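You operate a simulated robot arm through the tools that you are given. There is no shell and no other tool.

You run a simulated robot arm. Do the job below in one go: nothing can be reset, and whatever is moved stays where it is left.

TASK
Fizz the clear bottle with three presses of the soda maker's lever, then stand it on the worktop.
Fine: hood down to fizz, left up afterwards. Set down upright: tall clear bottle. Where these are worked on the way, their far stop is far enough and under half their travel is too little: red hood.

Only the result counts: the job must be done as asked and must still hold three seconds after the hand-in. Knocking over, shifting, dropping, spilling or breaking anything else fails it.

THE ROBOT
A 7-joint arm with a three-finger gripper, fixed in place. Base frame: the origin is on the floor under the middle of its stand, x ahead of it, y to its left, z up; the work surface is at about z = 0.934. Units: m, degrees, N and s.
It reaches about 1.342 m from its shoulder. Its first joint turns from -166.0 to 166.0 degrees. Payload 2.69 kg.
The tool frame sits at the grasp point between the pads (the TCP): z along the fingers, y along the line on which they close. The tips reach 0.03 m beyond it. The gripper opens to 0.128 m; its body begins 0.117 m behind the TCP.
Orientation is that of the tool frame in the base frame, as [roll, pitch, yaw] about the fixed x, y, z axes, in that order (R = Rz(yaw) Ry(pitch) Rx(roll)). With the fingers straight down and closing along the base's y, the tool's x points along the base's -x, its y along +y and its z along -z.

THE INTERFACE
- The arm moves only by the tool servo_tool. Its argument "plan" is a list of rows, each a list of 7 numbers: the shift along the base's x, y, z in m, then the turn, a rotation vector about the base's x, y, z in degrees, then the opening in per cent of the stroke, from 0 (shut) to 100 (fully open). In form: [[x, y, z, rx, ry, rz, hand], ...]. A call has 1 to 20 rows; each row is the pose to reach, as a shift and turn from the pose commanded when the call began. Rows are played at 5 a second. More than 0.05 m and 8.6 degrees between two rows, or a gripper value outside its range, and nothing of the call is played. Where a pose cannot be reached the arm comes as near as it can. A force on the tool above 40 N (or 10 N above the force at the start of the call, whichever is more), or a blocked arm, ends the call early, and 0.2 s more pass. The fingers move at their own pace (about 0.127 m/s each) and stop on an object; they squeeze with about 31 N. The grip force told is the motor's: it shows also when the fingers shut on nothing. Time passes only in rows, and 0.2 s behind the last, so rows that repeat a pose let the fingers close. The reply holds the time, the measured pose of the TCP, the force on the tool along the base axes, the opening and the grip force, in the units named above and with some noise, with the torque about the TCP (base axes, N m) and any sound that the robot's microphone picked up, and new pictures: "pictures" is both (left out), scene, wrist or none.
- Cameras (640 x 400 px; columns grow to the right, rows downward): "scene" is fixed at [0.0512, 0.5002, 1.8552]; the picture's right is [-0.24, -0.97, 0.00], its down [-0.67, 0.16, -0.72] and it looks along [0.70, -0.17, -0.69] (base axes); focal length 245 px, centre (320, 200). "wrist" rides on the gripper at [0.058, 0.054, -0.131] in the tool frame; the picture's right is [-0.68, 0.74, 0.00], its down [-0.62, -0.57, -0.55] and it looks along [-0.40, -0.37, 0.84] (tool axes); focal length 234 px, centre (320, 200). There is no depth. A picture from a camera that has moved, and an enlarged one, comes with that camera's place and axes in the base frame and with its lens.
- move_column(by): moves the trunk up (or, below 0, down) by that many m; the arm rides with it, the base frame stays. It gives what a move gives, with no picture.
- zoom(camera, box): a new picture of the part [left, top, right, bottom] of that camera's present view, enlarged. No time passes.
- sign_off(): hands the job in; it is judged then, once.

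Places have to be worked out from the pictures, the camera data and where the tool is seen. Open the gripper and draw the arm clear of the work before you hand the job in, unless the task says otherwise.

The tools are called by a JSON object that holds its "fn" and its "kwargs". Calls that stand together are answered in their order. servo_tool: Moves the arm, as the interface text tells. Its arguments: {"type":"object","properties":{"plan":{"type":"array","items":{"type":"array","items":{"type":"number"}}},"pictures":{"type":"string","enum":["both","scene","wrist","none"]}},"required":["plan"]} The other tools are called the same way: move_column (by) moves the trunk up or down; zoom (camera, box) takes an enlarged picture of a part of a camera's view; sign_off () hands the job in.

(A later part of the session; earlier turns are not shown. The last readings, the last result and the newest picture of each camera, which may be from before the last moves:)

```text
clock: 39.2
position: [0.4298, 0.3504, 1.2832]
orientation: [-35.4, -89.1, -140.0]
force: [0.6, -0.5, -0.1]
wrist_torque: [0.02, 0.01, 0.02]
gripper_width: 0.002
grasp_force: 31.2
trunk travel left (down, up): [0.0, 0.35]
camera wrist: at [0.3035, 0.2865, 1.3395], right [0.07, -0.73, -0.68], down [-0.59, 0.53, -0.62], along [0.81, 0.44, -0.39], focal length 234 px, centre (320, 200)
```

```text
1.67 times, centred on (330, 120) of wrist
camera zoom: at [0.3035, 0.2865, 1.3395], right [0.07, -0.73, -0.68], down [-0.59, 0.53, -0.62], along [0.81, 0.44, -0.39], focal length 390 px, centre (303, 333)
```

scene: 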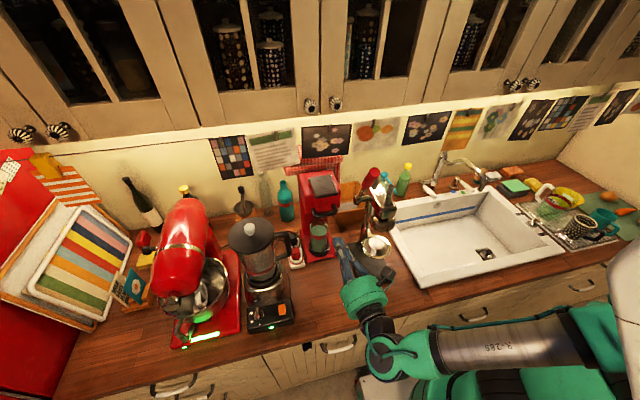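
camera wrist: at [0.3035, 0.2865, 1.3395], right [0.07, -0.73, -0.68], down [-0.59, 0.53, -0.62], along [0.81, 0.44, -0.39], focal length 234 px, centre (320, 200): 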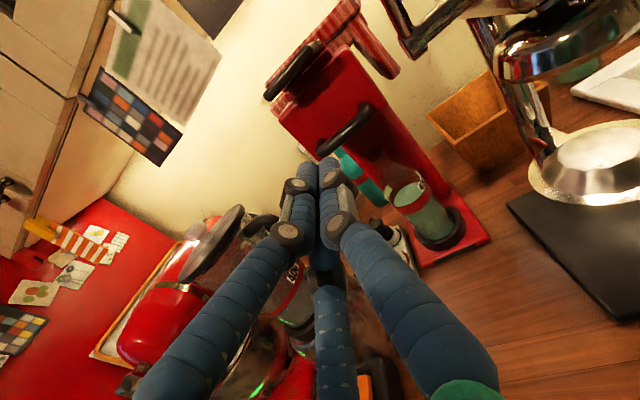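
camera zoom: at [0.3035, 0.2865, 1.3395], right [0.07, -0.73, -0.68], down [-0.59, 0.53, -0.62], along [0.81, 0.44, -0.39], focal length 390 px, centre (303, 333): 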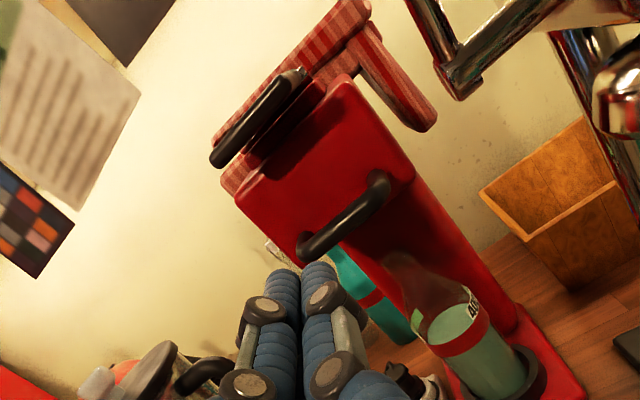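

I zoom on the hood and handle from here to triangulate their position again.

{"fn": "zoom", "kwargs": {"camera": "wrist", "box": [255, 20, 395, 170]}}

{"fn": "zoom", "kwargs": {"camera": "scene", "box": [295, 160, 350, 220]}}

```text
2.67 times, centred on (325, 95) of wrist
camera zoom: at [0.3035, 0.2865, 1.3395], right [0.07, -0.73, -0.68], down [-0.59, 0.53, -0.62], along [0.81, 0.44, -0.39], focal length 624 px, centre (307, 480)
```

zoom: 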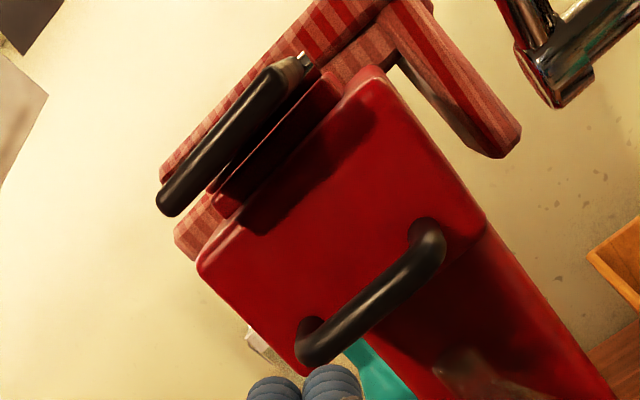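

```text
6.67 times, centred on (322, 190) of scene
camera zoom: at [0.0512, 0.5002, 1.8552], right [-0.24, -0.97, 0.0], down [-0.67, 0.16, -0.72], along [0.7, -0.17, -0.69], focal length 1634 px, centre (303, 267)
```

zoom: 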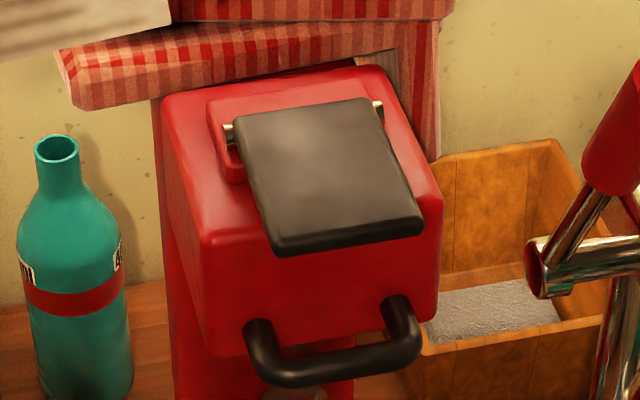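

Handle bar is at about (0.594, 0.349, 1.245–1.25), flap underside at z≈1.346; the shut fingertips fit between them. I move in above the bar without touching.

{"fn": "servo_tool", "kwargs": {"plan": [[0, 0, 0.014, 0, 0, 0, 0], [0.04, 0, 0.014, 0, 0, 0, 0], [0.08, 0, 0.014, 0, 0, 0, 0], [0.115, 0, 0.014, 0, 0, 0, 0], [0.147, 0, 0.014, 0, 0, 0, 0], [0.147, 0, 0.014, 0, 0, 0, 0]]}}

{"fn": "zoom", "kwargs": {"camera": "wrist", "box": [200, 60, 440, 240]}}

{"fn": "zoom", "kwargs": {"camera": "scene", "box": [285, 160, 365, 240]}}

```text
clock: 40.6
position: [0.5789, 0.3502, 1.2961]
orientation: [-35.1, -89.2, -140.3]
force: [1.1, 0.2, -0.2]
wrist_torque: [0.02, 0.0, -0.04]
gripper_width: 0.002
grasp_force: 30.9
trunk travel left (down, up): [0.0, 0.35]
camera wrist: at [0.4526, 0.287, 1.3526], right [0.07, -0.73, -0.68], down [-0.59, 0.53, -0.62], along [0.81, 0.44, -0.39], focal length 234 px, centre (320, 200)
```

scene: 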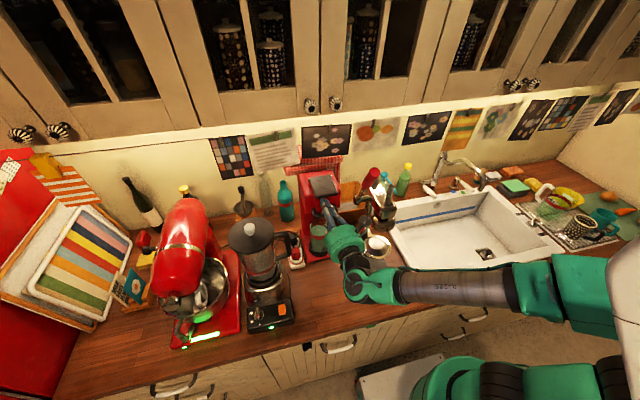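
wrist: 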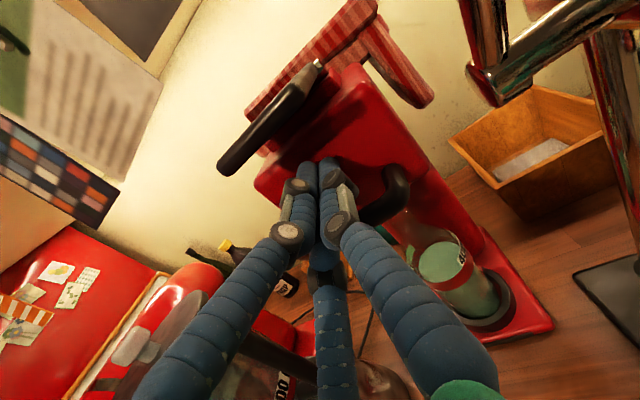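

```text
2.22 times, centred on (320, 150) of wrist
camera zoom: at [0.4526, 0.287, 1.3526], right [0.07, -0.73, -0.68], down [-0.59, 0.53, -0.62], along [0.81, 0.44, -0.39], focal length 520 px, centre (320, 311)
```

zoom: 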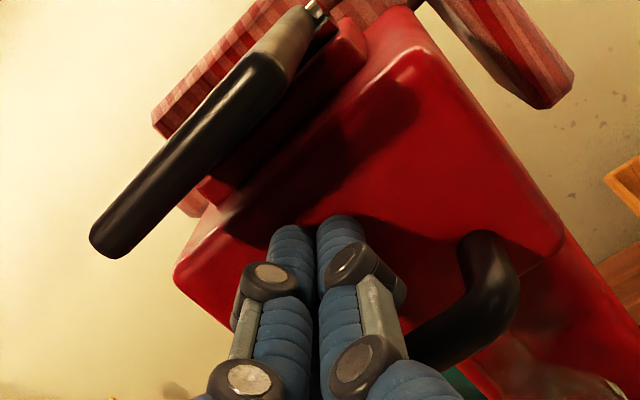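

```text
5.00 times, centred on (325, 200) of scene
camera zoom: at [0.0512, 0.5002, 1.8552], right [-0.24, -0.97, 0.0], down [-0.67, 0.16, -0.72], along [0.7, -0.17, -0.69], focal length 1226 px, centre (295, 200)
```

zoom: 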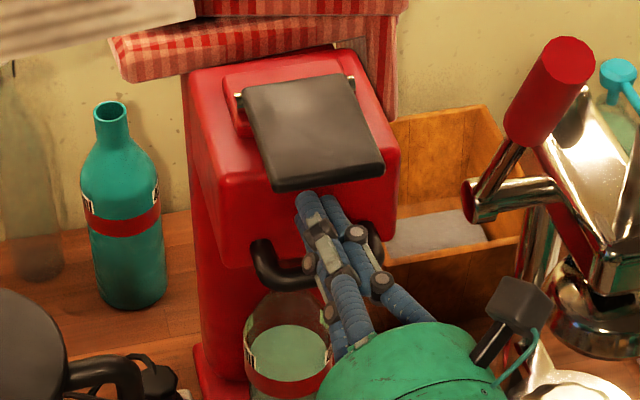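

The fingertips sit between the flap and the bar. I push down on the bar in small steps and watch the force.

{"fn": "servo_tool", "kwargs": {"plan": [[0, 0, -0.008, 0, 0, 0, 0], [0, 0, -0.016, 0, 0, 0, 0], [0, 0, -0.022, 0, 0, 0, 0], [0, 0, -0.028, 0, 0, 0, 0], [0, 0, -0.034, 0, 0, 0, 0], [0, 0, -0.04, 0, 0, 0, 0]]}}

{"fn": "zoom", "kwargs": {"camera": "wrist", "box": [200, 60, 440, 240]}}

{"fn": "zoom", "kwargs": {"camera": "scene", "box": [285, 160, 365, 240]}}

```text
clock: 42.0
position: [0.5763, 0.3505, 1.2574]
orientation: [-31.9, -89.2, -143.4]
force: [-0.4, 1.0, 2.6]
wrist_torque: [0.02, 0.0, 0.03]
gripper_width: 0.0021
grasp_force: 30.9
trunk travel left (down, up): [0.0, 0.35]
camera wrist: at [0.4508, 0.2869, 1.3132], right [0.07, -0.73, -0.68], down [-0.59, 0.52, -0.62], along [0.81, 0.44, -0.39], focal length 234 px, centre (320, 200)
```

scene: 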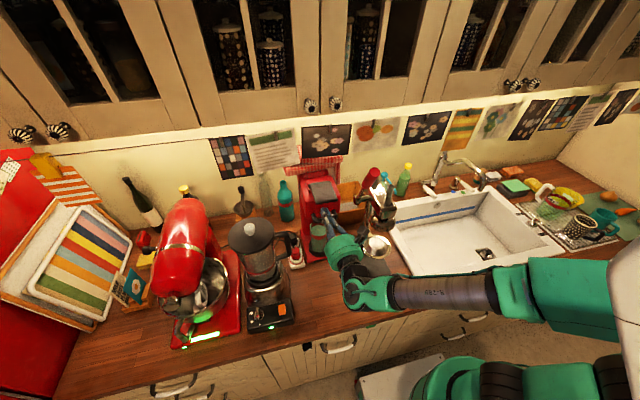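
wrist: 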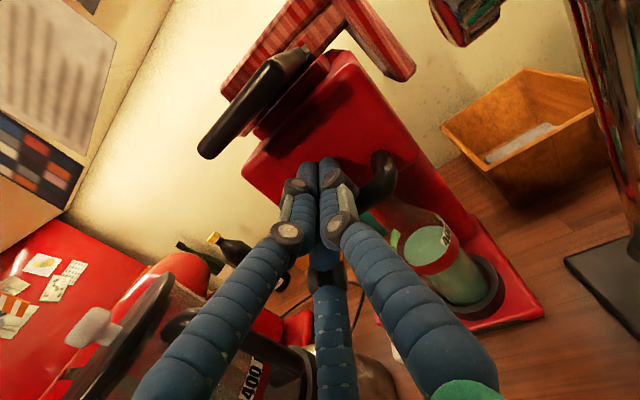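

```text
2.22 times, centred on (320, 150) of wrist
camera zoom: at [0.4508, 0.2869, 1.3132], right [0.07, -0.73, -0.68], down [-0.59, 0.52, -0.62], along [0.81, 0.44, -0.39], focal length 520 px, centre (320, 311)
```

zoom: 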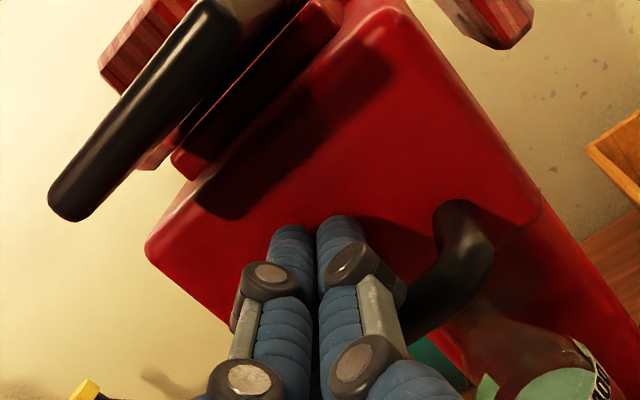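

```text
5.00 times, centred on (325, 200) of scene
camera zoom: at [0.0512, 0.5002, 1.8552], right [-0.24, -0.97, 0.0], down [-0.67, 0.16, -0.72], along [0.7, -0.17, -0.69], focal length 1226 px, centre (295, 200)
```

zoom: 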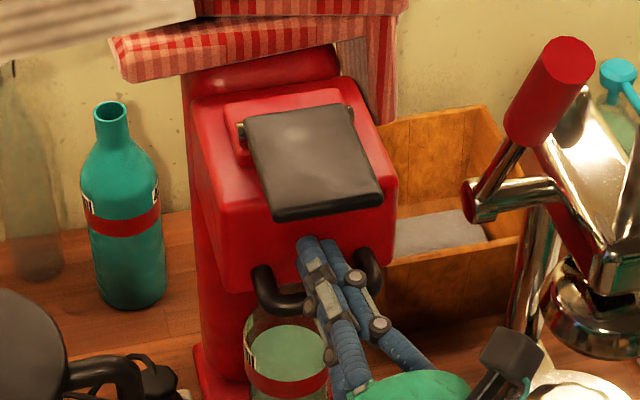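

The hood slides down easily (2.6 N) along its column. I keep pushing to its lower stop.

{"fn": "servo_tool", "kwargs": {"plan": [[0, 0, -0.006, 0, 0, 0, 0], [0, 0, -0.012, 0, 0, 0, 0], [0, 0, -0.018, 0, 0, 0, 0], [0, 0, -0.024, 0, 0, 0, 0], [0, 0, -0.03, 0, 0, 0, 0], [0, 0, -0.036, 0, 0, 0, 0], [0, 0, -0.042, 0, 0, 0, 0]]}}

{"fn": "zoom", "kwargs": {"camera": "wrist", "box": [200, 60, 440, 240]}}

{"fn": "zoom", "kwargs": {"camera": "scene", "box": [285, 160, 365, 240]}}

```text
clock: 43.6
position: [0.5771, 0.3503, 1.2174]
orientation: [-33.1, -89.0, -142.2]
force: [1.7, 2.1, 12.2]
wrist_torque: [0.1, 0.0, -0.03]
gripper_width: 0.002
grasp_force: 31.1
trunk travel left (down, up): [0.0, 0.35]
camera wrist: at [0.4507, 0.2868, 1.2729], right [0.07, -0.73, -0.68], down [-0.58, 0.53, -0.62], along [0.81, 0.44, -0.39], focal length 234 px, centre (320, 200)
```

scene: 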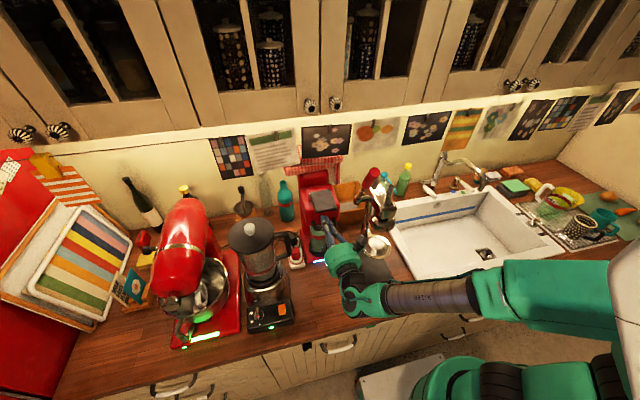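
wrist: 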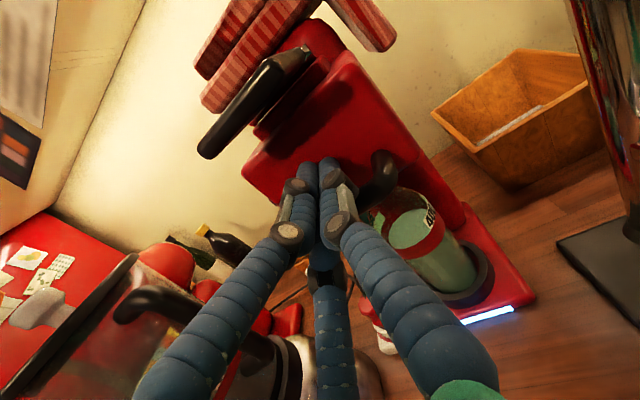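

```text
2.22 times, centred on (320, 150) of wrist
camera zoom: at [0.4507, 0.2868, 1.2729], right [0.07, -0.73, -0.68], down [-0.58, 0.53, -0.62], along [0.81, 0.44, -0.39], focal length 520 px, centre (320, 311)
```

zoom: 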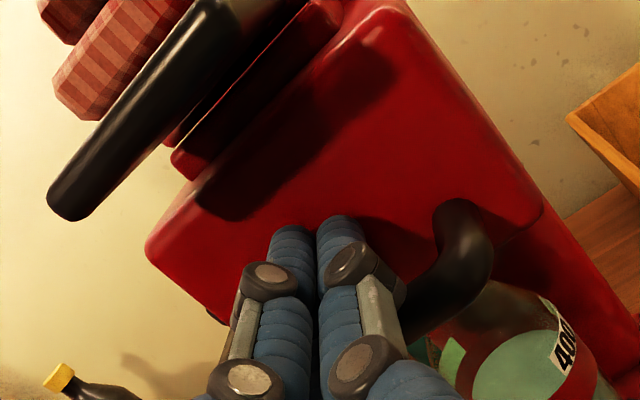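

```text
5.00 times, centred on (325, 200) of scene
camera zoom: at [0.0512, 0.5002, 1.8552], right [-0.24, -0.97, 0.0], down [-0.67, 0.16, -0.72], along [0.7, -0.17, -0.69], focal length 1226 px, centre (295, 200)
```

zoom: 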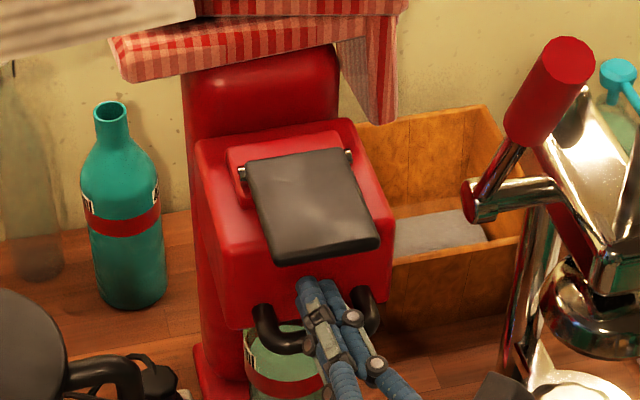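

The machine's base light came on and the force rose to 12 N, so the hood seems to be at its lower stop. I press a few mm more to confirm.

{"fn": "servo_tool", "kwargs": {"plan": [[0, 0, -0.004, 0, 0, 0, 0], [0, 0, -0.008, 0, 0, 0, 0], [0, 0, -0.008, 0, 0, 0, 0]]}}

{"fn": "zoom", "kwargs": {"camera": "scene", "box": [285, 170, 365, 280]}}

```text
clock: 44.1
position: [0.5771, 0.3506, 1.2177]
orientation: [-30.7, -88.5, -144.7]
force: [-2.4, -0.9, 11.0]
wrist_torque: [0.06, 0.03, 0.04]
gripper_width: 0.002
grasp_force: 31.2
trunk travel left (down, up): [0.0, 0.35]
stopped in row 2: the force on the tool passed its limit at 44 N (the readings are from after the stop); the commanded pose is now the measured one
camera wrist: at [0.4507, 0.2871, 1.2714], right [0.07, -0.72, -0.69], down [-0.58, 0.53, -0.62], along [0.81, 0.44, -0.38], focal length 234 px, centre (320, 200)
```

scene: 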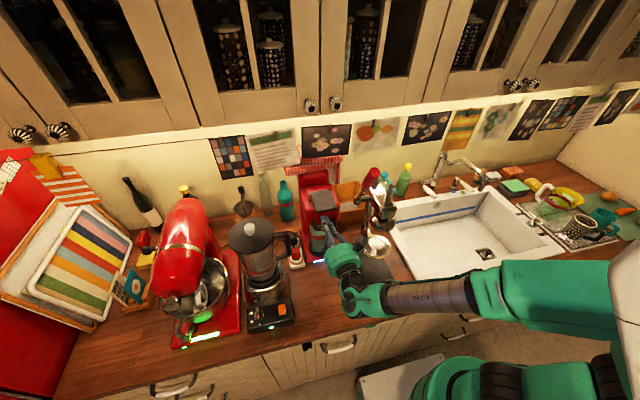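
wrist: 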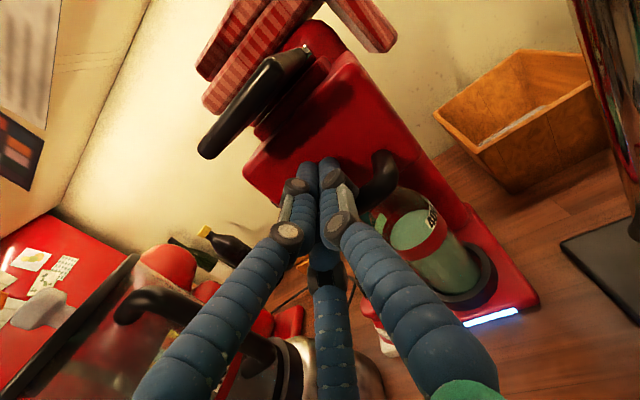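

```text
3.64 times, centred on (325, 225) of scene
camera zoom: at [0.0512, 0.5002, 1.8552], right [-0.24, -0.97, 0.0], down [-0.67, 0.16, -0.72], along [0.7, -0.17, -0.69], focal length 891 px, centre (302, 109)
```

zoom: 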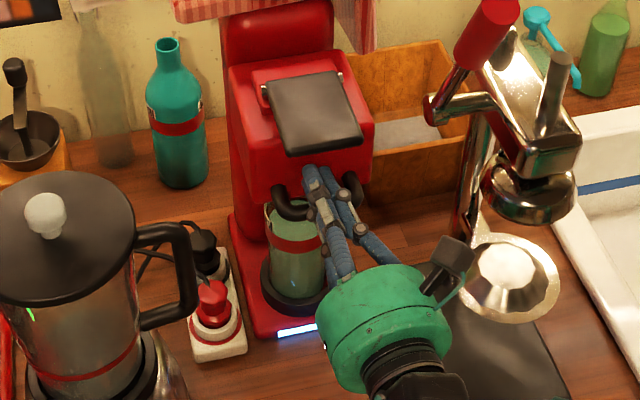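

Firm stop reached (44 N), light on. I lift off the bar slightly, withdraw and rise to just above the lowered flap.

{"fn": "servo_tool", "kwargs": {"plan": [[0, 0, 0.008, 0, 0, 0, 0], [-0.01, 0, 0.012, 0, 0, 0, 0], [-0.04, 0, 0.012, 0, 0.5, 0, 0], [-0.08, 0, 0.012, 0, 1, 0, 0], [-0.11, 0, 0.03, 0, 1, 0, 0], [-0.12, 0, 0.07, 0, 1, 0, 0], [-0.12, 0, 0.11, 0, 1, 0, 0], [-0.12, 0, 0.13, 0, 1, 0, 0], [-0.12, 0, 0.13, 0, 1, 0, 0]]}}

{"fn": "zoom", "kwargs": {"camera": "scene", "box": [290, 170, 350, 260]}}

{"fn": "zoom", "kwargs": {"camera": "wrist", "box": [240, 20, 420, 200]}}

```text
clock: 46.1
position: [0.4573, 0.3516, 1.3456]
orientation: [-75.0, -89.2, -100.6]
force: [0.8, 0.2, -0.8]
wrist_torque: [-0.03, 0.02, 0.03]
gripper_width: 0.0019
grasp_force: 31.4
trunk travel left (down, up): [0.0, 0.35]
camera wrist: at [0.3322, 0.2881, 1.4025], right [0.06, -0.72, -0.69], down [-0.59, 0.53, -0.61], along [0.81, 0.44, -0.4], focal length 234 px, centre (320, 200)
```

scene: 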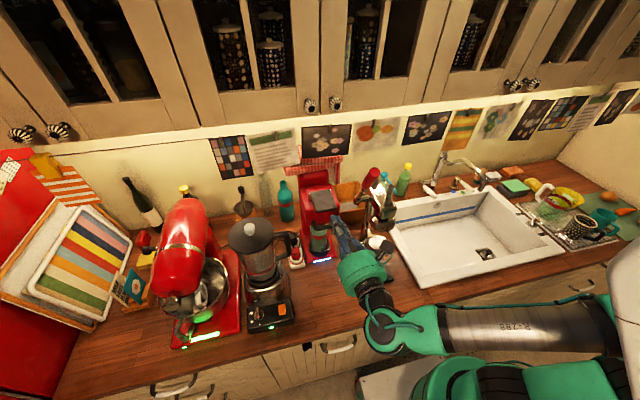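
wrist: 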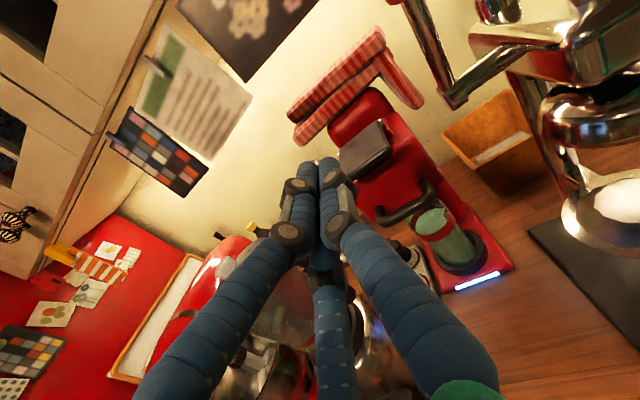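

```text
4.44 times, centred on (320, 215) of scene
camera zoom: at [0.0512, 0.5002, 1.8552], right [-0.24, -0.97, 0.0], down [-0.67, 0.16, -0.72], along [0.7, -0.17, -0.69], focal length 1090 px, centre (320, 133)
```

zoom: 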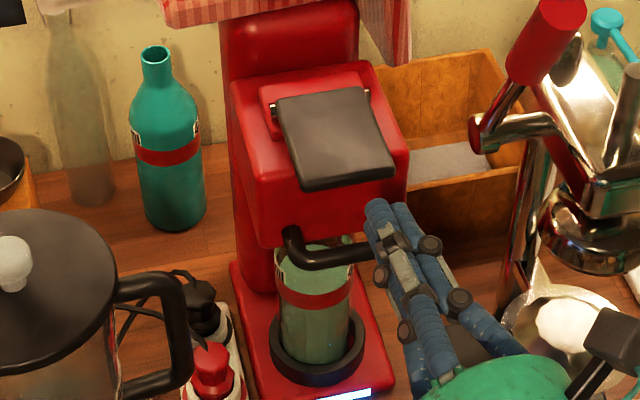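

```text
2.22 times, centred on (330, 110) of wrist
camera zoom: at [0.3322, 0.2881, 1.4025], right [0.06, -0.72, -0.69], down [-0.59, 0.53, -0.61], along [0.81, 0.44, -0.4], focal length 520 px, centre (298, 400)
```

zoom: 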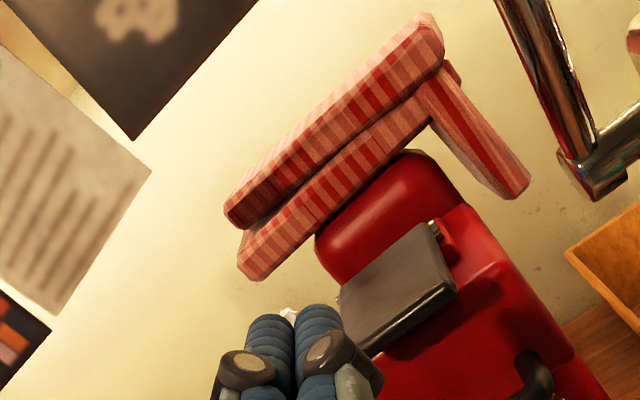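

The hood stays down with the light on. The flap's front edge is now at about (0.577, 0.35, 1.282); I move the shut fingers over its front part.

{"fn": "servo_tool", "kwargs": {"plan": [[0.03, 0, -0.005, 0, 0, 0, 0], [0.07, 0, -0.01, 0, 0, 0, 0], [0.1, 0, -0.012, 0, 0, 0, 0], [0.122, 0, -0.012, 0, 0, 0, 0], [0.122, 0, -0.012, 0, 0, 0, 0]]}}

{"fn": "zoom", "kwargs": {"camera": "scene", "box": [290, 160, 370, 240]}}

{"fn": "zoom", "kwargs": {"camera": "wrist", "box": [220, 80, 420, 240]}}

```text
clock: 47.4
position: [0.5802, 0.3503, 1.3336]
orientation: [-76.4, -89.3, -99.1]
force: [-0.5, 0.7, 0.7]
wrist_torque: [-0.03, 0.0, -0.04]
gripper_width: 0.0023
grasp_force: 30.5
trunk travel left (down, up): [0.0, 0.35]
camera wrist: at [0.4549, 0.2872, 1.3897], right [0.06, -0.72, -0.69], down [-0.59, 0.53, -0.61], along [0.81, 0.44, -0.4], focal length 234 px, centre (320, 200)
```

scene: 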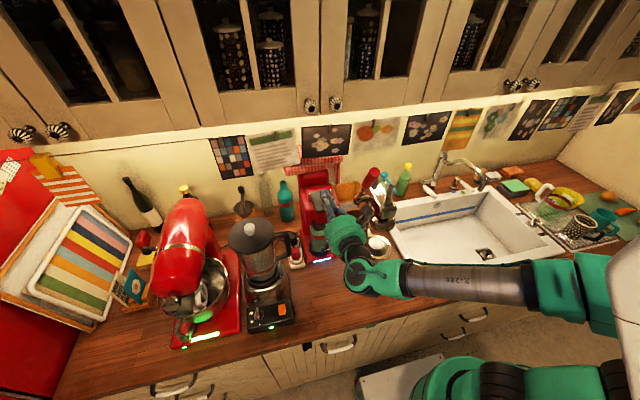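
wrist: 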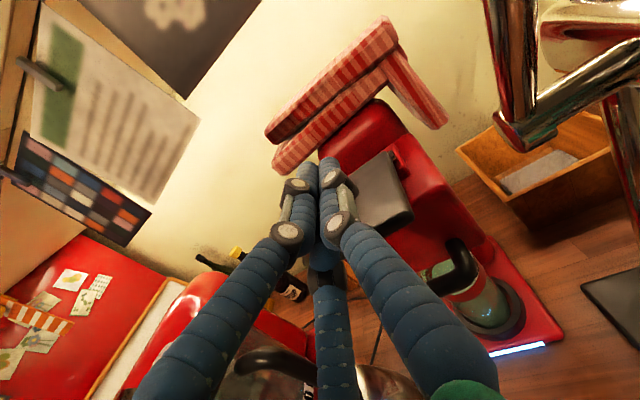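

```text
5.00 times, centred on (330, 200) of scene
camera zoom: at [0.0512, 0.5002, 1.8552], right [-0.24, -0.97, 0.0], down [-0.67, 0.16, -0.72], along [0.7, -0.17, -0.69], focal length 1226 px, centre (270, 200)
```

zoom: 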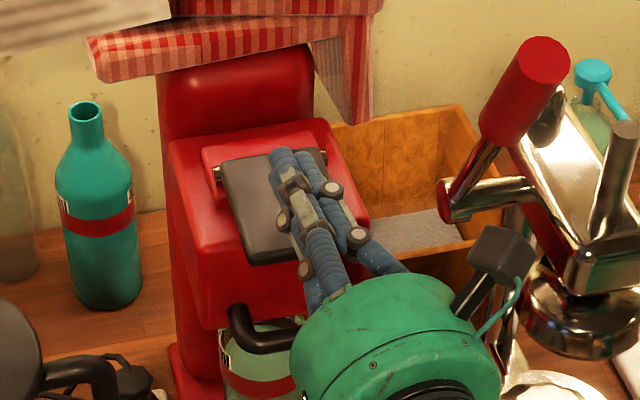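

```text
2.50 times, centred on (320, 160) of wrist
camera zoom: at [0.4549, 0.2872, 1.3897], right [0.06, -0.72, -0.69], down [-0.59, 0.53, -0.61], along [0.81, 0.44, -0.4], focal length 585 px, centre (320, 300)
```

zoom: 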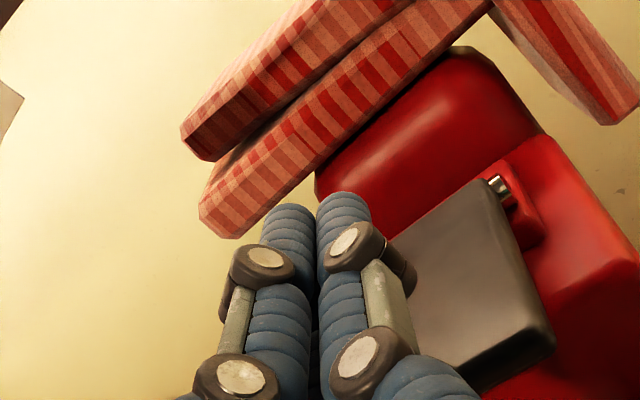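

The fingers are above the flap. I draw back slightly so the tips press near its front edge, then press down step by step, listening for a sound.

{"fn": "servo_tool", "kwargs": {"plan": [[-0.015, 0, -0.008, 0, 0, 0, 0], [-0.015, 0, -0.016, 0, 0, 0, 0], [-0.015, 0, -0.022, 0, 0, 0, 0], [-0.015, 0, -0.027, 0, 0, 0, 0], [-0.015, 0, -0.032, 0, 0, 0, 0], [-0.015, 0, -0.037, 0, 0, 0, 0]]}}

{"fn": "zoom", "kwargs": {"camera": "scene", "box": [290, 160, 370, 240]}}

{"fn": "zoom", "kwargs": {"camera": "wrist", "box": [220, 80, 420, 240]}}

```text
clock: 48.8
position: [0.5648, 0.3519, 1.2963]
orientation: [-73.4, -89.1, -102.0]
force: [-1.3, 0.6, 4.5]
wrist_torque: [0.05, -0.12, 0.0]
gripper_width: 0.0019
grasp_force: 30.8
trunk travel left (down, up): [0.0, 0.35]
camera wrist: at [0.439, 0.2872, 1.3531], right [0.06, -0.72, -0.69], down [-0.59, 0.53, -0.61], along [0.81, 0.44, -0.4], focal length 234 px, centre (320, 200)
```

scene: 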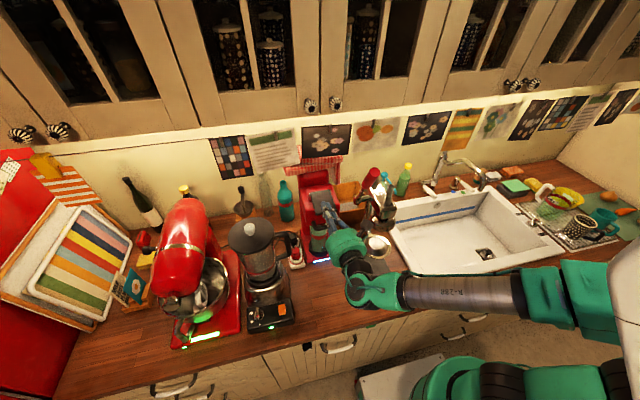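
wrist: 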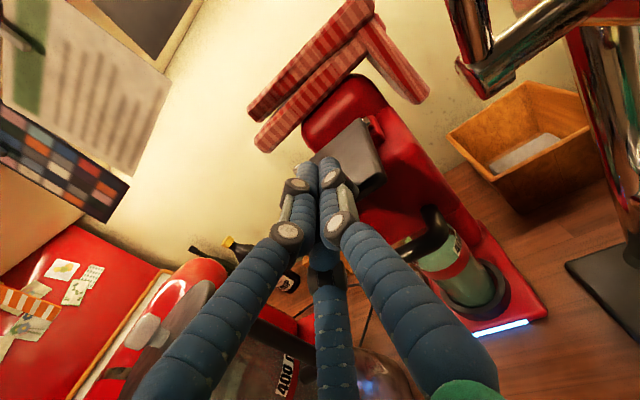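

```text
5.00 times, centred on (330, 200) of scene
camera zoom: at [0.0512, 0.5002, 1.8552], right [-0.24, -0.97, 0.0], down [-0.67, 0.16, -0.72], along [0.7, -0.17, -0.69], focal length 1226 px, centre (270, 200)
```

zoom: 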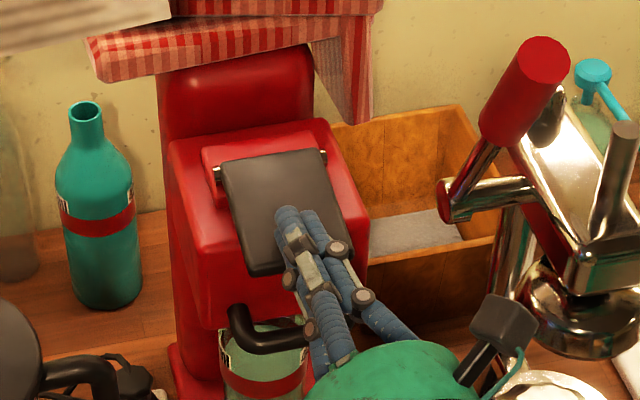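

```text
2.50 times, centred on (320, 160) of wrist
camera zoom: at [0.439, 0.2872, 1.3531], right [0.06, -0.72, -0.69], down [-0.59, 0.53, -0.61], along [0.81, 0.44, -0.4], focal length 585 px, centre (320, 300)
```

zoom: 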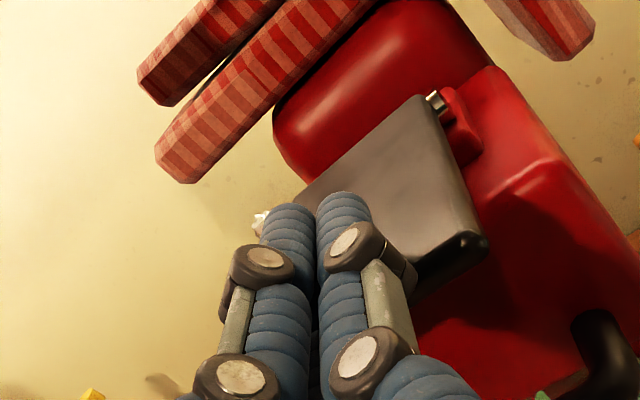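

The flap is yielding (4.5 N, front edge moving down). I keep pressing toward its end stop.

{"fn": "servo_tool", "kwargs": {"plan": [[0, 0, -0.006, 0, 0, 0, 0], [0, 0, -0.012, 0, 0, 0, 0], [0, 0, -0.018, 0, 0, 0, 0]]}}

{"fn": "zoom", "kwargs": {"camera": "scene", "box": [290, 160, 370, 260]}}

{"fn": "zoom", "kwargs": {"camera": "wrist", "box": [220, 80, 420, 240]}}

```text
clock: 49.5
position: [0.5639, 0.3511, 1.2818]
orientation: [-61.0, -88.8, -114.4]
force: [1.0, 1.3, 26.3]
wrist_torque: [0.18, -0.72, 0.04]
gripper_width: 0.0023
grasp_force: 31.2
trunk travel left (down, up): [0.0, 0.35]
camera wrist: at [0.4383, 0.2871, 1.3384], right [0.06, -0.72, -0.69], down [-0.59, 0.53, -0.61], along [0.81, 0.44, -0.39], focal length 234 px, centre (320, 200)
```

scene: 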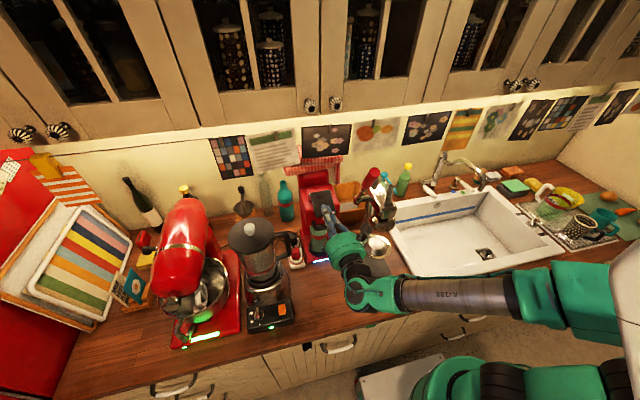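
wrist: 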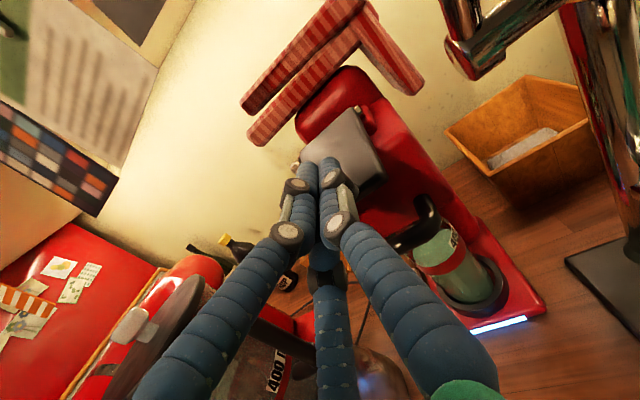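

```text
4.00 times, centred on (330, 210) of scene
camera zoom: at [0.0512, 0.5002, 1.8552], right [-0.24, -0.97, 0.0], down [-0.67, 0.16, -0.72], along [0.7, -0.17, -0.69], focal length 980 px, centre (280, 160)
```

zoom: 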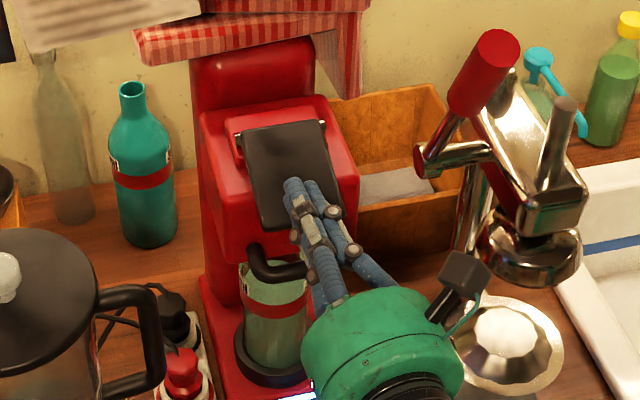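

```text
2.50 times, centred on (320, 160) of wrist
camera zoom: at [0.4383, 0.2871, 1.3384], right [0.06, -0.72, -0.69], down [-0.59, 0.53, -0.61], along [0.81, 0.44, -0.39], focal length 585 px, centre (320, 300)
```

zoom: 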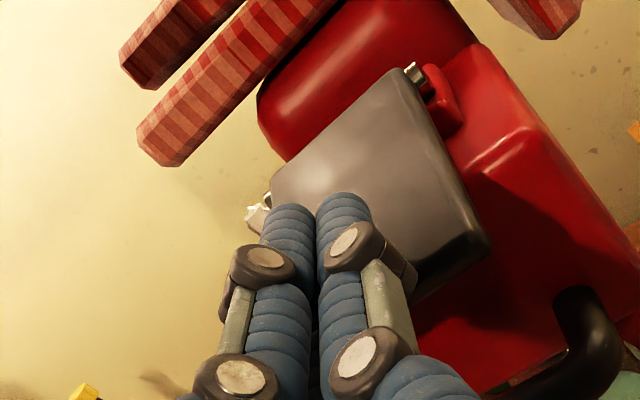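

The flap is at its end stop (26 N). I check the indicator light and the bottle for a reaction before releasing.

{"fn": "zoom", "kwargs": {"camera": "wrist", "box": [400, 200, 580, 350]}}

{"fn": "zoom", "kwargs": {"camera": "scene", "box": [295, 215, 345, 275]}}

```text
2.67 times, centred on (490, 275) of wrist
camera zoom: at [0.4383, 0.2871, 1.3384], right [0.06, -0.72, -0.69], down [-0.59, 0.53, -0.61], along [0.81, 0.44, -0.39], focal length 624 px, centre (-133, 0)
```

zoom: 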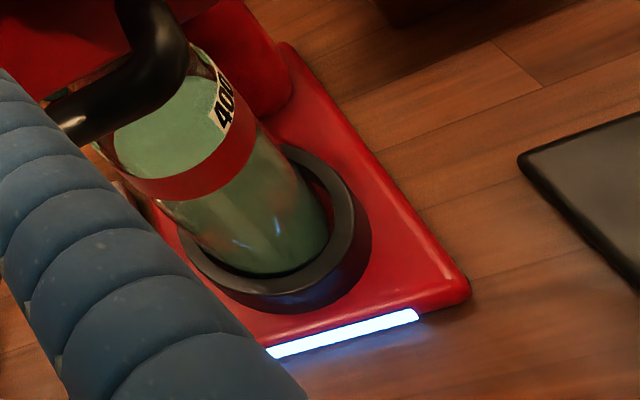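

```text
6.67 times, centred on (320, 245) of scene
camera zoom: at [0.0512, 0.5002, 1.8552], right [-0.24, -0.97, 0.0], down [-0.67, 0.16, -0.72], along [0.7, -0.17, -0.69], focal length 1634 px, centre (320, -100)
```

zoom: 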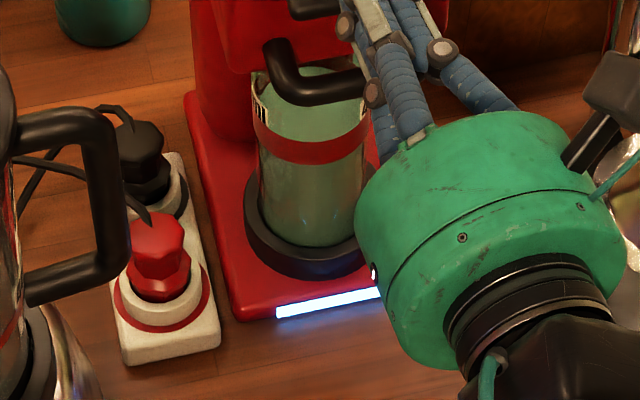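

Light is steady white-blue; no sound yet. I lift off to see whether the flap springs back.

{"fn": "servo_tool", "kwargs": {"plan": [[0, 0, 0.01, 0, 0, 0, 0], [0, 0, 0.02, 0, 0, 0, 0], [0, 0, 0.03, 0, 0, 0, 0], [0, 0, 0.045, 0, 0, 0, 0], [0, 0, 0.055, 0, 0, 0, 0]]}}

{"fn": "zoom", "kwargs": {"camera": "scene", "box": [290, 160, 370, 280]}}

{"fn": "zoom", "kwargs": {"camera": "wrist", "box": [260, 80, 560, 340]}}

```text
clock: 50.8
position: [0.5644, 0.3519, 1.3328]
orientation: [-76.9, -89.3, -98.6]
force: [-0.6, -0.1, -1.1]
wrist_torque: [-0.02, 0.0, -0.02]
gripper_width: 0.002
grasp_force: 31.0
trunk travel left (down, up): [0.0, 0.35]
camera wrist: at [0.4389, 0.2878, 1.3898], right [0.06, -0.72, -0.69], down [-0.59, 0.53, -0.61], along [0.8, 0.44, -0.4], focal length 234 px, centre (320, 200)
```

scene: 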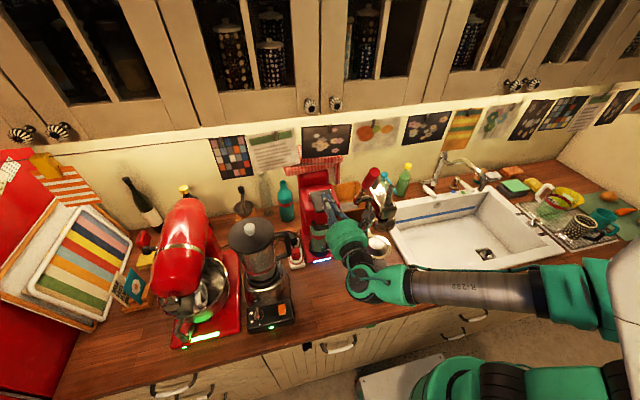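
wrist: 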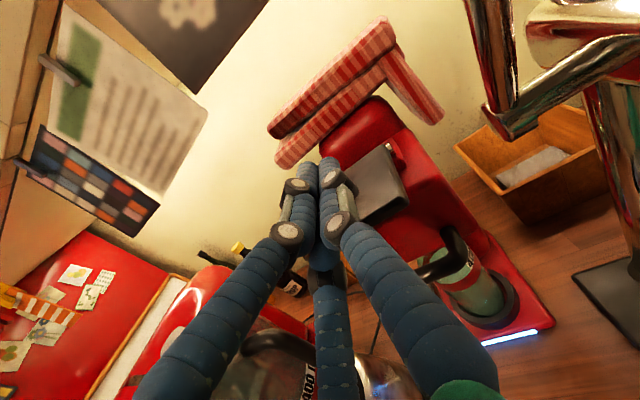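

```text
3.33 times, centred on (330, 220) of scene
camera zoom: at [0.0512, 0.5002, 1.8552], right [-0.24, -0.97, 0.0], down [-0.67, 0.16, -0.72], along [0.7, -0.17, -0.69], focal length 817 px, centre (287, 133)
```

zoom: 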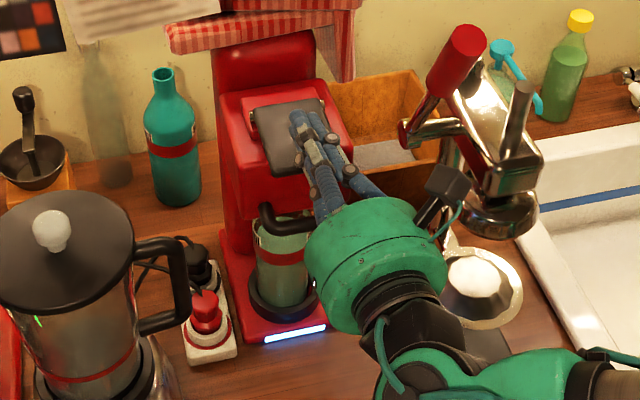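

```text
1.54 times, centred on (410, 210) of wrist
camera zoom: at [0.4389, 0.2878, 1.3898], right [0.06, -0.72, -0.69], down [-0.59, 0.53, -0.61], along [0.8, 0.44, -0.4], focal length 360 px, centre (182, 185)
```

zoom: 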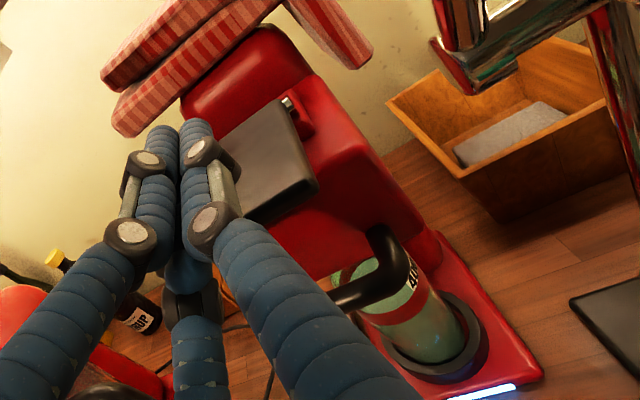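

The flap springs back up: one full press done. I look closely at the bottle for fizz as confirmation.

{"fn": "zoom", "kwargs": {"camera": "wrist", "box": [420, 210, 530, 340]}}

{"fn": "zoom", "kwargs": {"camera": "scene", "box": [300, 220, 340, 265]}}

```text
3.08 times, centred on (475, 275) of wrist
camera zoom: at [0.4389, 0.2878, 1.3898], right [0.06, -0.72, -0.69], down [-0.59, 0.53, -0.61], along [0.8, 0.44, -0.4], focal length 720 px, centre (-157, -31)
```

zoom: 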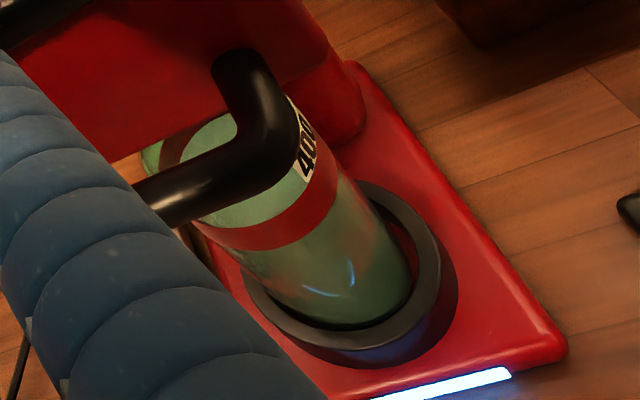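

```text
8.89 times, centred on (320, 242) of scene
camera zoom: at [0.0512, 0.5002, 1.8552], right [-0.24, -0.97, 0.0], down [-0.67, 0.16, -0.72], along [0.7, -0.17, -0.69], focal length 2179 px, centre (320, -178)
```

zoom: 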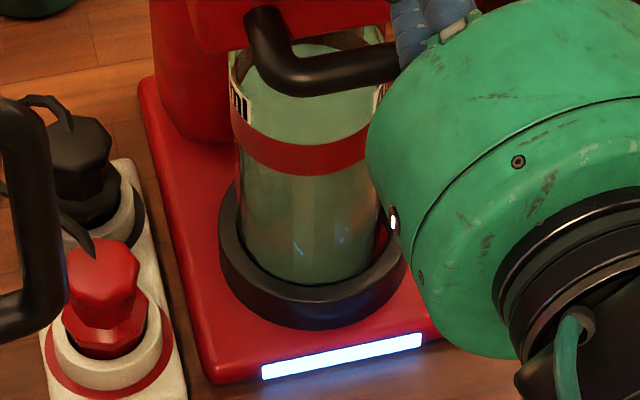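

No visible change, so presses may simply be silent. I make the second press in one continuous stroke, holding briefly at the bottom.

{"fn": "servo_tool", "kwargs": {"plan": [[0, 0, -0.012, 0, 0, 0, 0], [0, 0, -0.024, 0, 0, 0, 0], [0, 0, -0.036, 0, 0, 0, 0], [0, 0, -0.046, 0, 0, 0, 0], [0, 0, -0.053, 0, 0, 0, 0], [0, 0, -0.056, 0, 0, 0, 0], [0, 0, -0.056, 0, 0, 0, 0], [0, 0, -0.056, 0, 0, 0, 0]]}}

{"fn": "zoom", "kwargs": {"camera": "scene", "box": [290, 160, 370, 280]}}

{"fn": "zoom", "kwargs": {"camera": "wrist", "box": [420, 200, 540, 340]}}

```text
clock: 52.7
position: [0.5646, 0.3509, 1.2836]
orientation: [-55.3, -88.6, -120.0]
force: [-5.0, 0.1, 14.7]
wrist_torque: [0.09, -0.31, 0.07]
gripper_width: 0.0023
grasp_force: 31.1
trunk travel left (down, up): [0.0, 0.35]
stopped in row 8: the force on the tool passed its limit at 41 N (the readings are from after the stop); the commanded pose is now the measured one
camera wrist: at [0.4381, 0.2872, 1.3386], right [0.07, -0.72, -0.69], down [-0.58, 0.53, -0.61], along [0.81, 0.44, -0.39], focal length 234 px, centre (320, 200)
```

scene: 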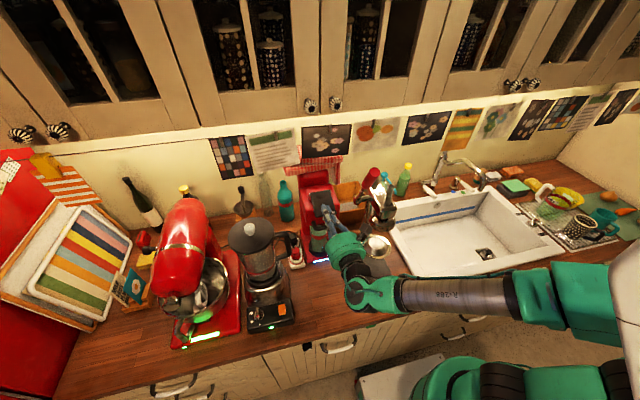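
wrist: 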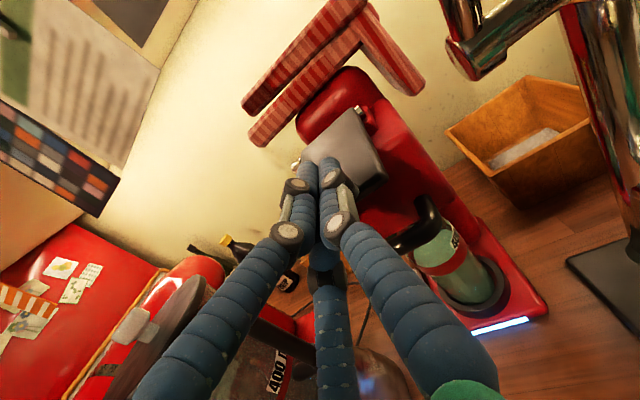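

```text
3.33 times, centred on (330, 220) of scene
camera zoom: at [0.0512, 0.5002, 1.8552], right [-0.24, -0.97, 0.0], down [-0.67, 0.16, -0.72], along [0.7, -0.17, -0.69], focal length 817 px, centre (287, 133)
```

zoom: 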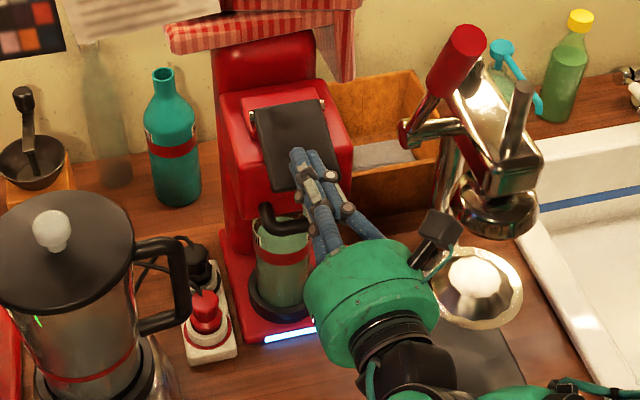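

```text
2.86 times, centred on (480, 270) of wrist
camera zoom: at [0.4381, 0.2872, 1.3386], right [0.07, -0.72, -0.69], down [-0.58, 0.53, -0.61], along [0.81, 0.44, -0.39], focal length 669 px, centre (-137, 0)
```

zoom: 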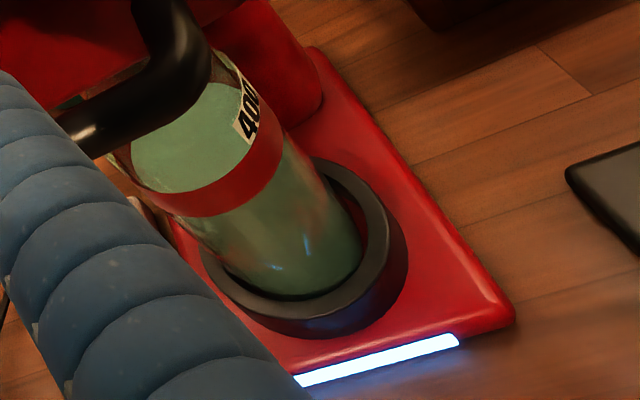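

Second press also reached the firm stop (41 N). I lift off fully so the flap returns, and check it.

{"fn": "servo_tool", "kwargs": {"plan": [[0, 0, 0.012, 0, 0, 0, 0], [0, 0, 0.024, 0, 0, 0, 0], [0, 0, 0.036, 0, 0, 0, 0], [0, 0, 0.05, 0, 0, 0, 0], [0, 0, 0.05, 0, 0, 0, 0], [0, 0, 0.05, 0, 0, 0, 0]]}}

{"fn": "zoom", "kwargs": {"camera": "scene", "box": [290, 160, 370, 280]}}

{"fn": "zoom", "kwargs": {"camera": "wrist", "box": [420, 210, 540, 350]}}

```text
clock: 54.1
position: [0.5654, 0.3515, 1.3304]
orientation: [-63.8, -88.9, -111.6]
force: [-0.3, 1.0, -0.2]
wrist_torque: [0.0, 0.02, 0.04]
gripper_width: 0.0023
grasp_force: 30.9
trunk travel left (down, up): [0.0, 0.35]
camera wrist: at [0.4387, 0.2874, 1.3863], right [0.06, -0.72, -0.69], down [-0.59, 0.53, -0.61], along [0.81, 0.44, -0.39], focal length 234 px, centre (320, 200)
```

scene: 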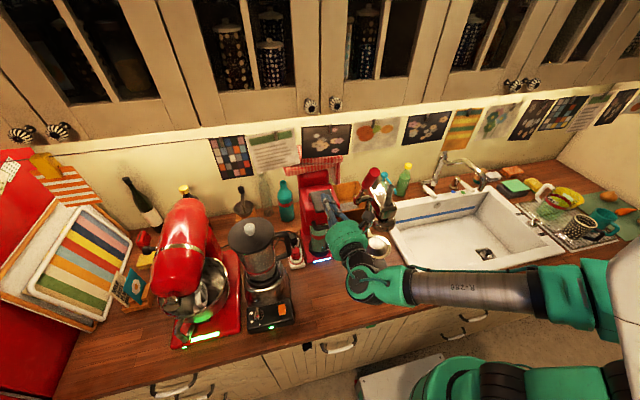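
wrist: 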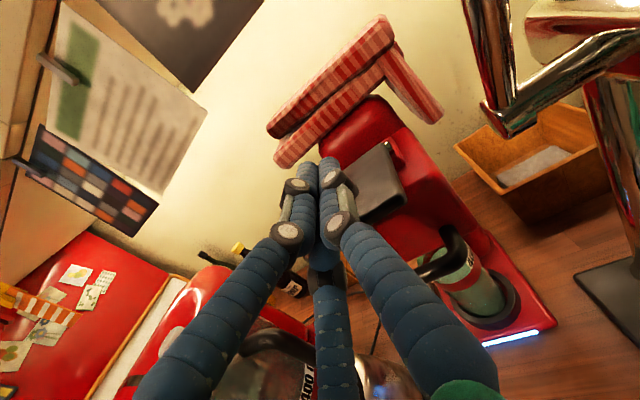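

```text
3.33 times, centred on (330, 220) of scene
camera zoom: at [0.0512, 0.5002, 1.8552], right [-0.24, -0.97, 0.0], down [-0.67, 0.16, -0.72], along [0.7, -0.17, -0.69], focal length 817 px, centre (287, 133)
```

zoom: 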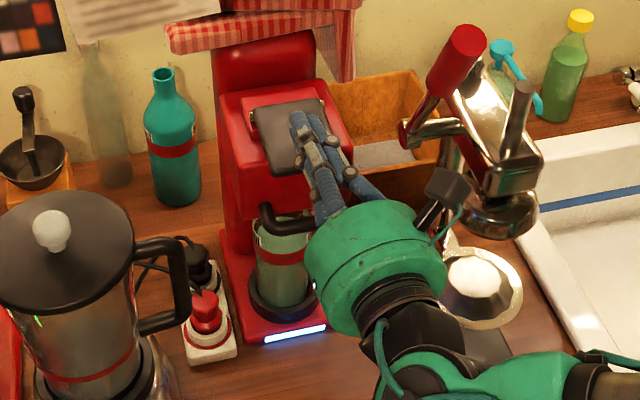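

```text
2.86 times, centred on (480, 280) of wrist
camera zoom: at [0.4387, 0.2874, 1.3863], right [0.06, -0.72, -0.69], down [-0.59, 0.53, -0.61], along [0.81, 0.44, -0.39], focal length 669 px, centre (-137, -29)
```

zoom: 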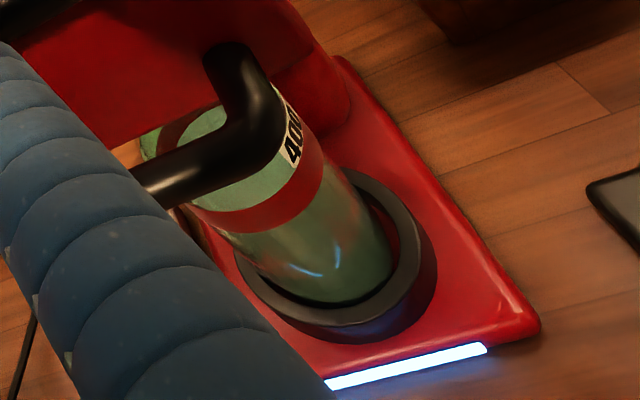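

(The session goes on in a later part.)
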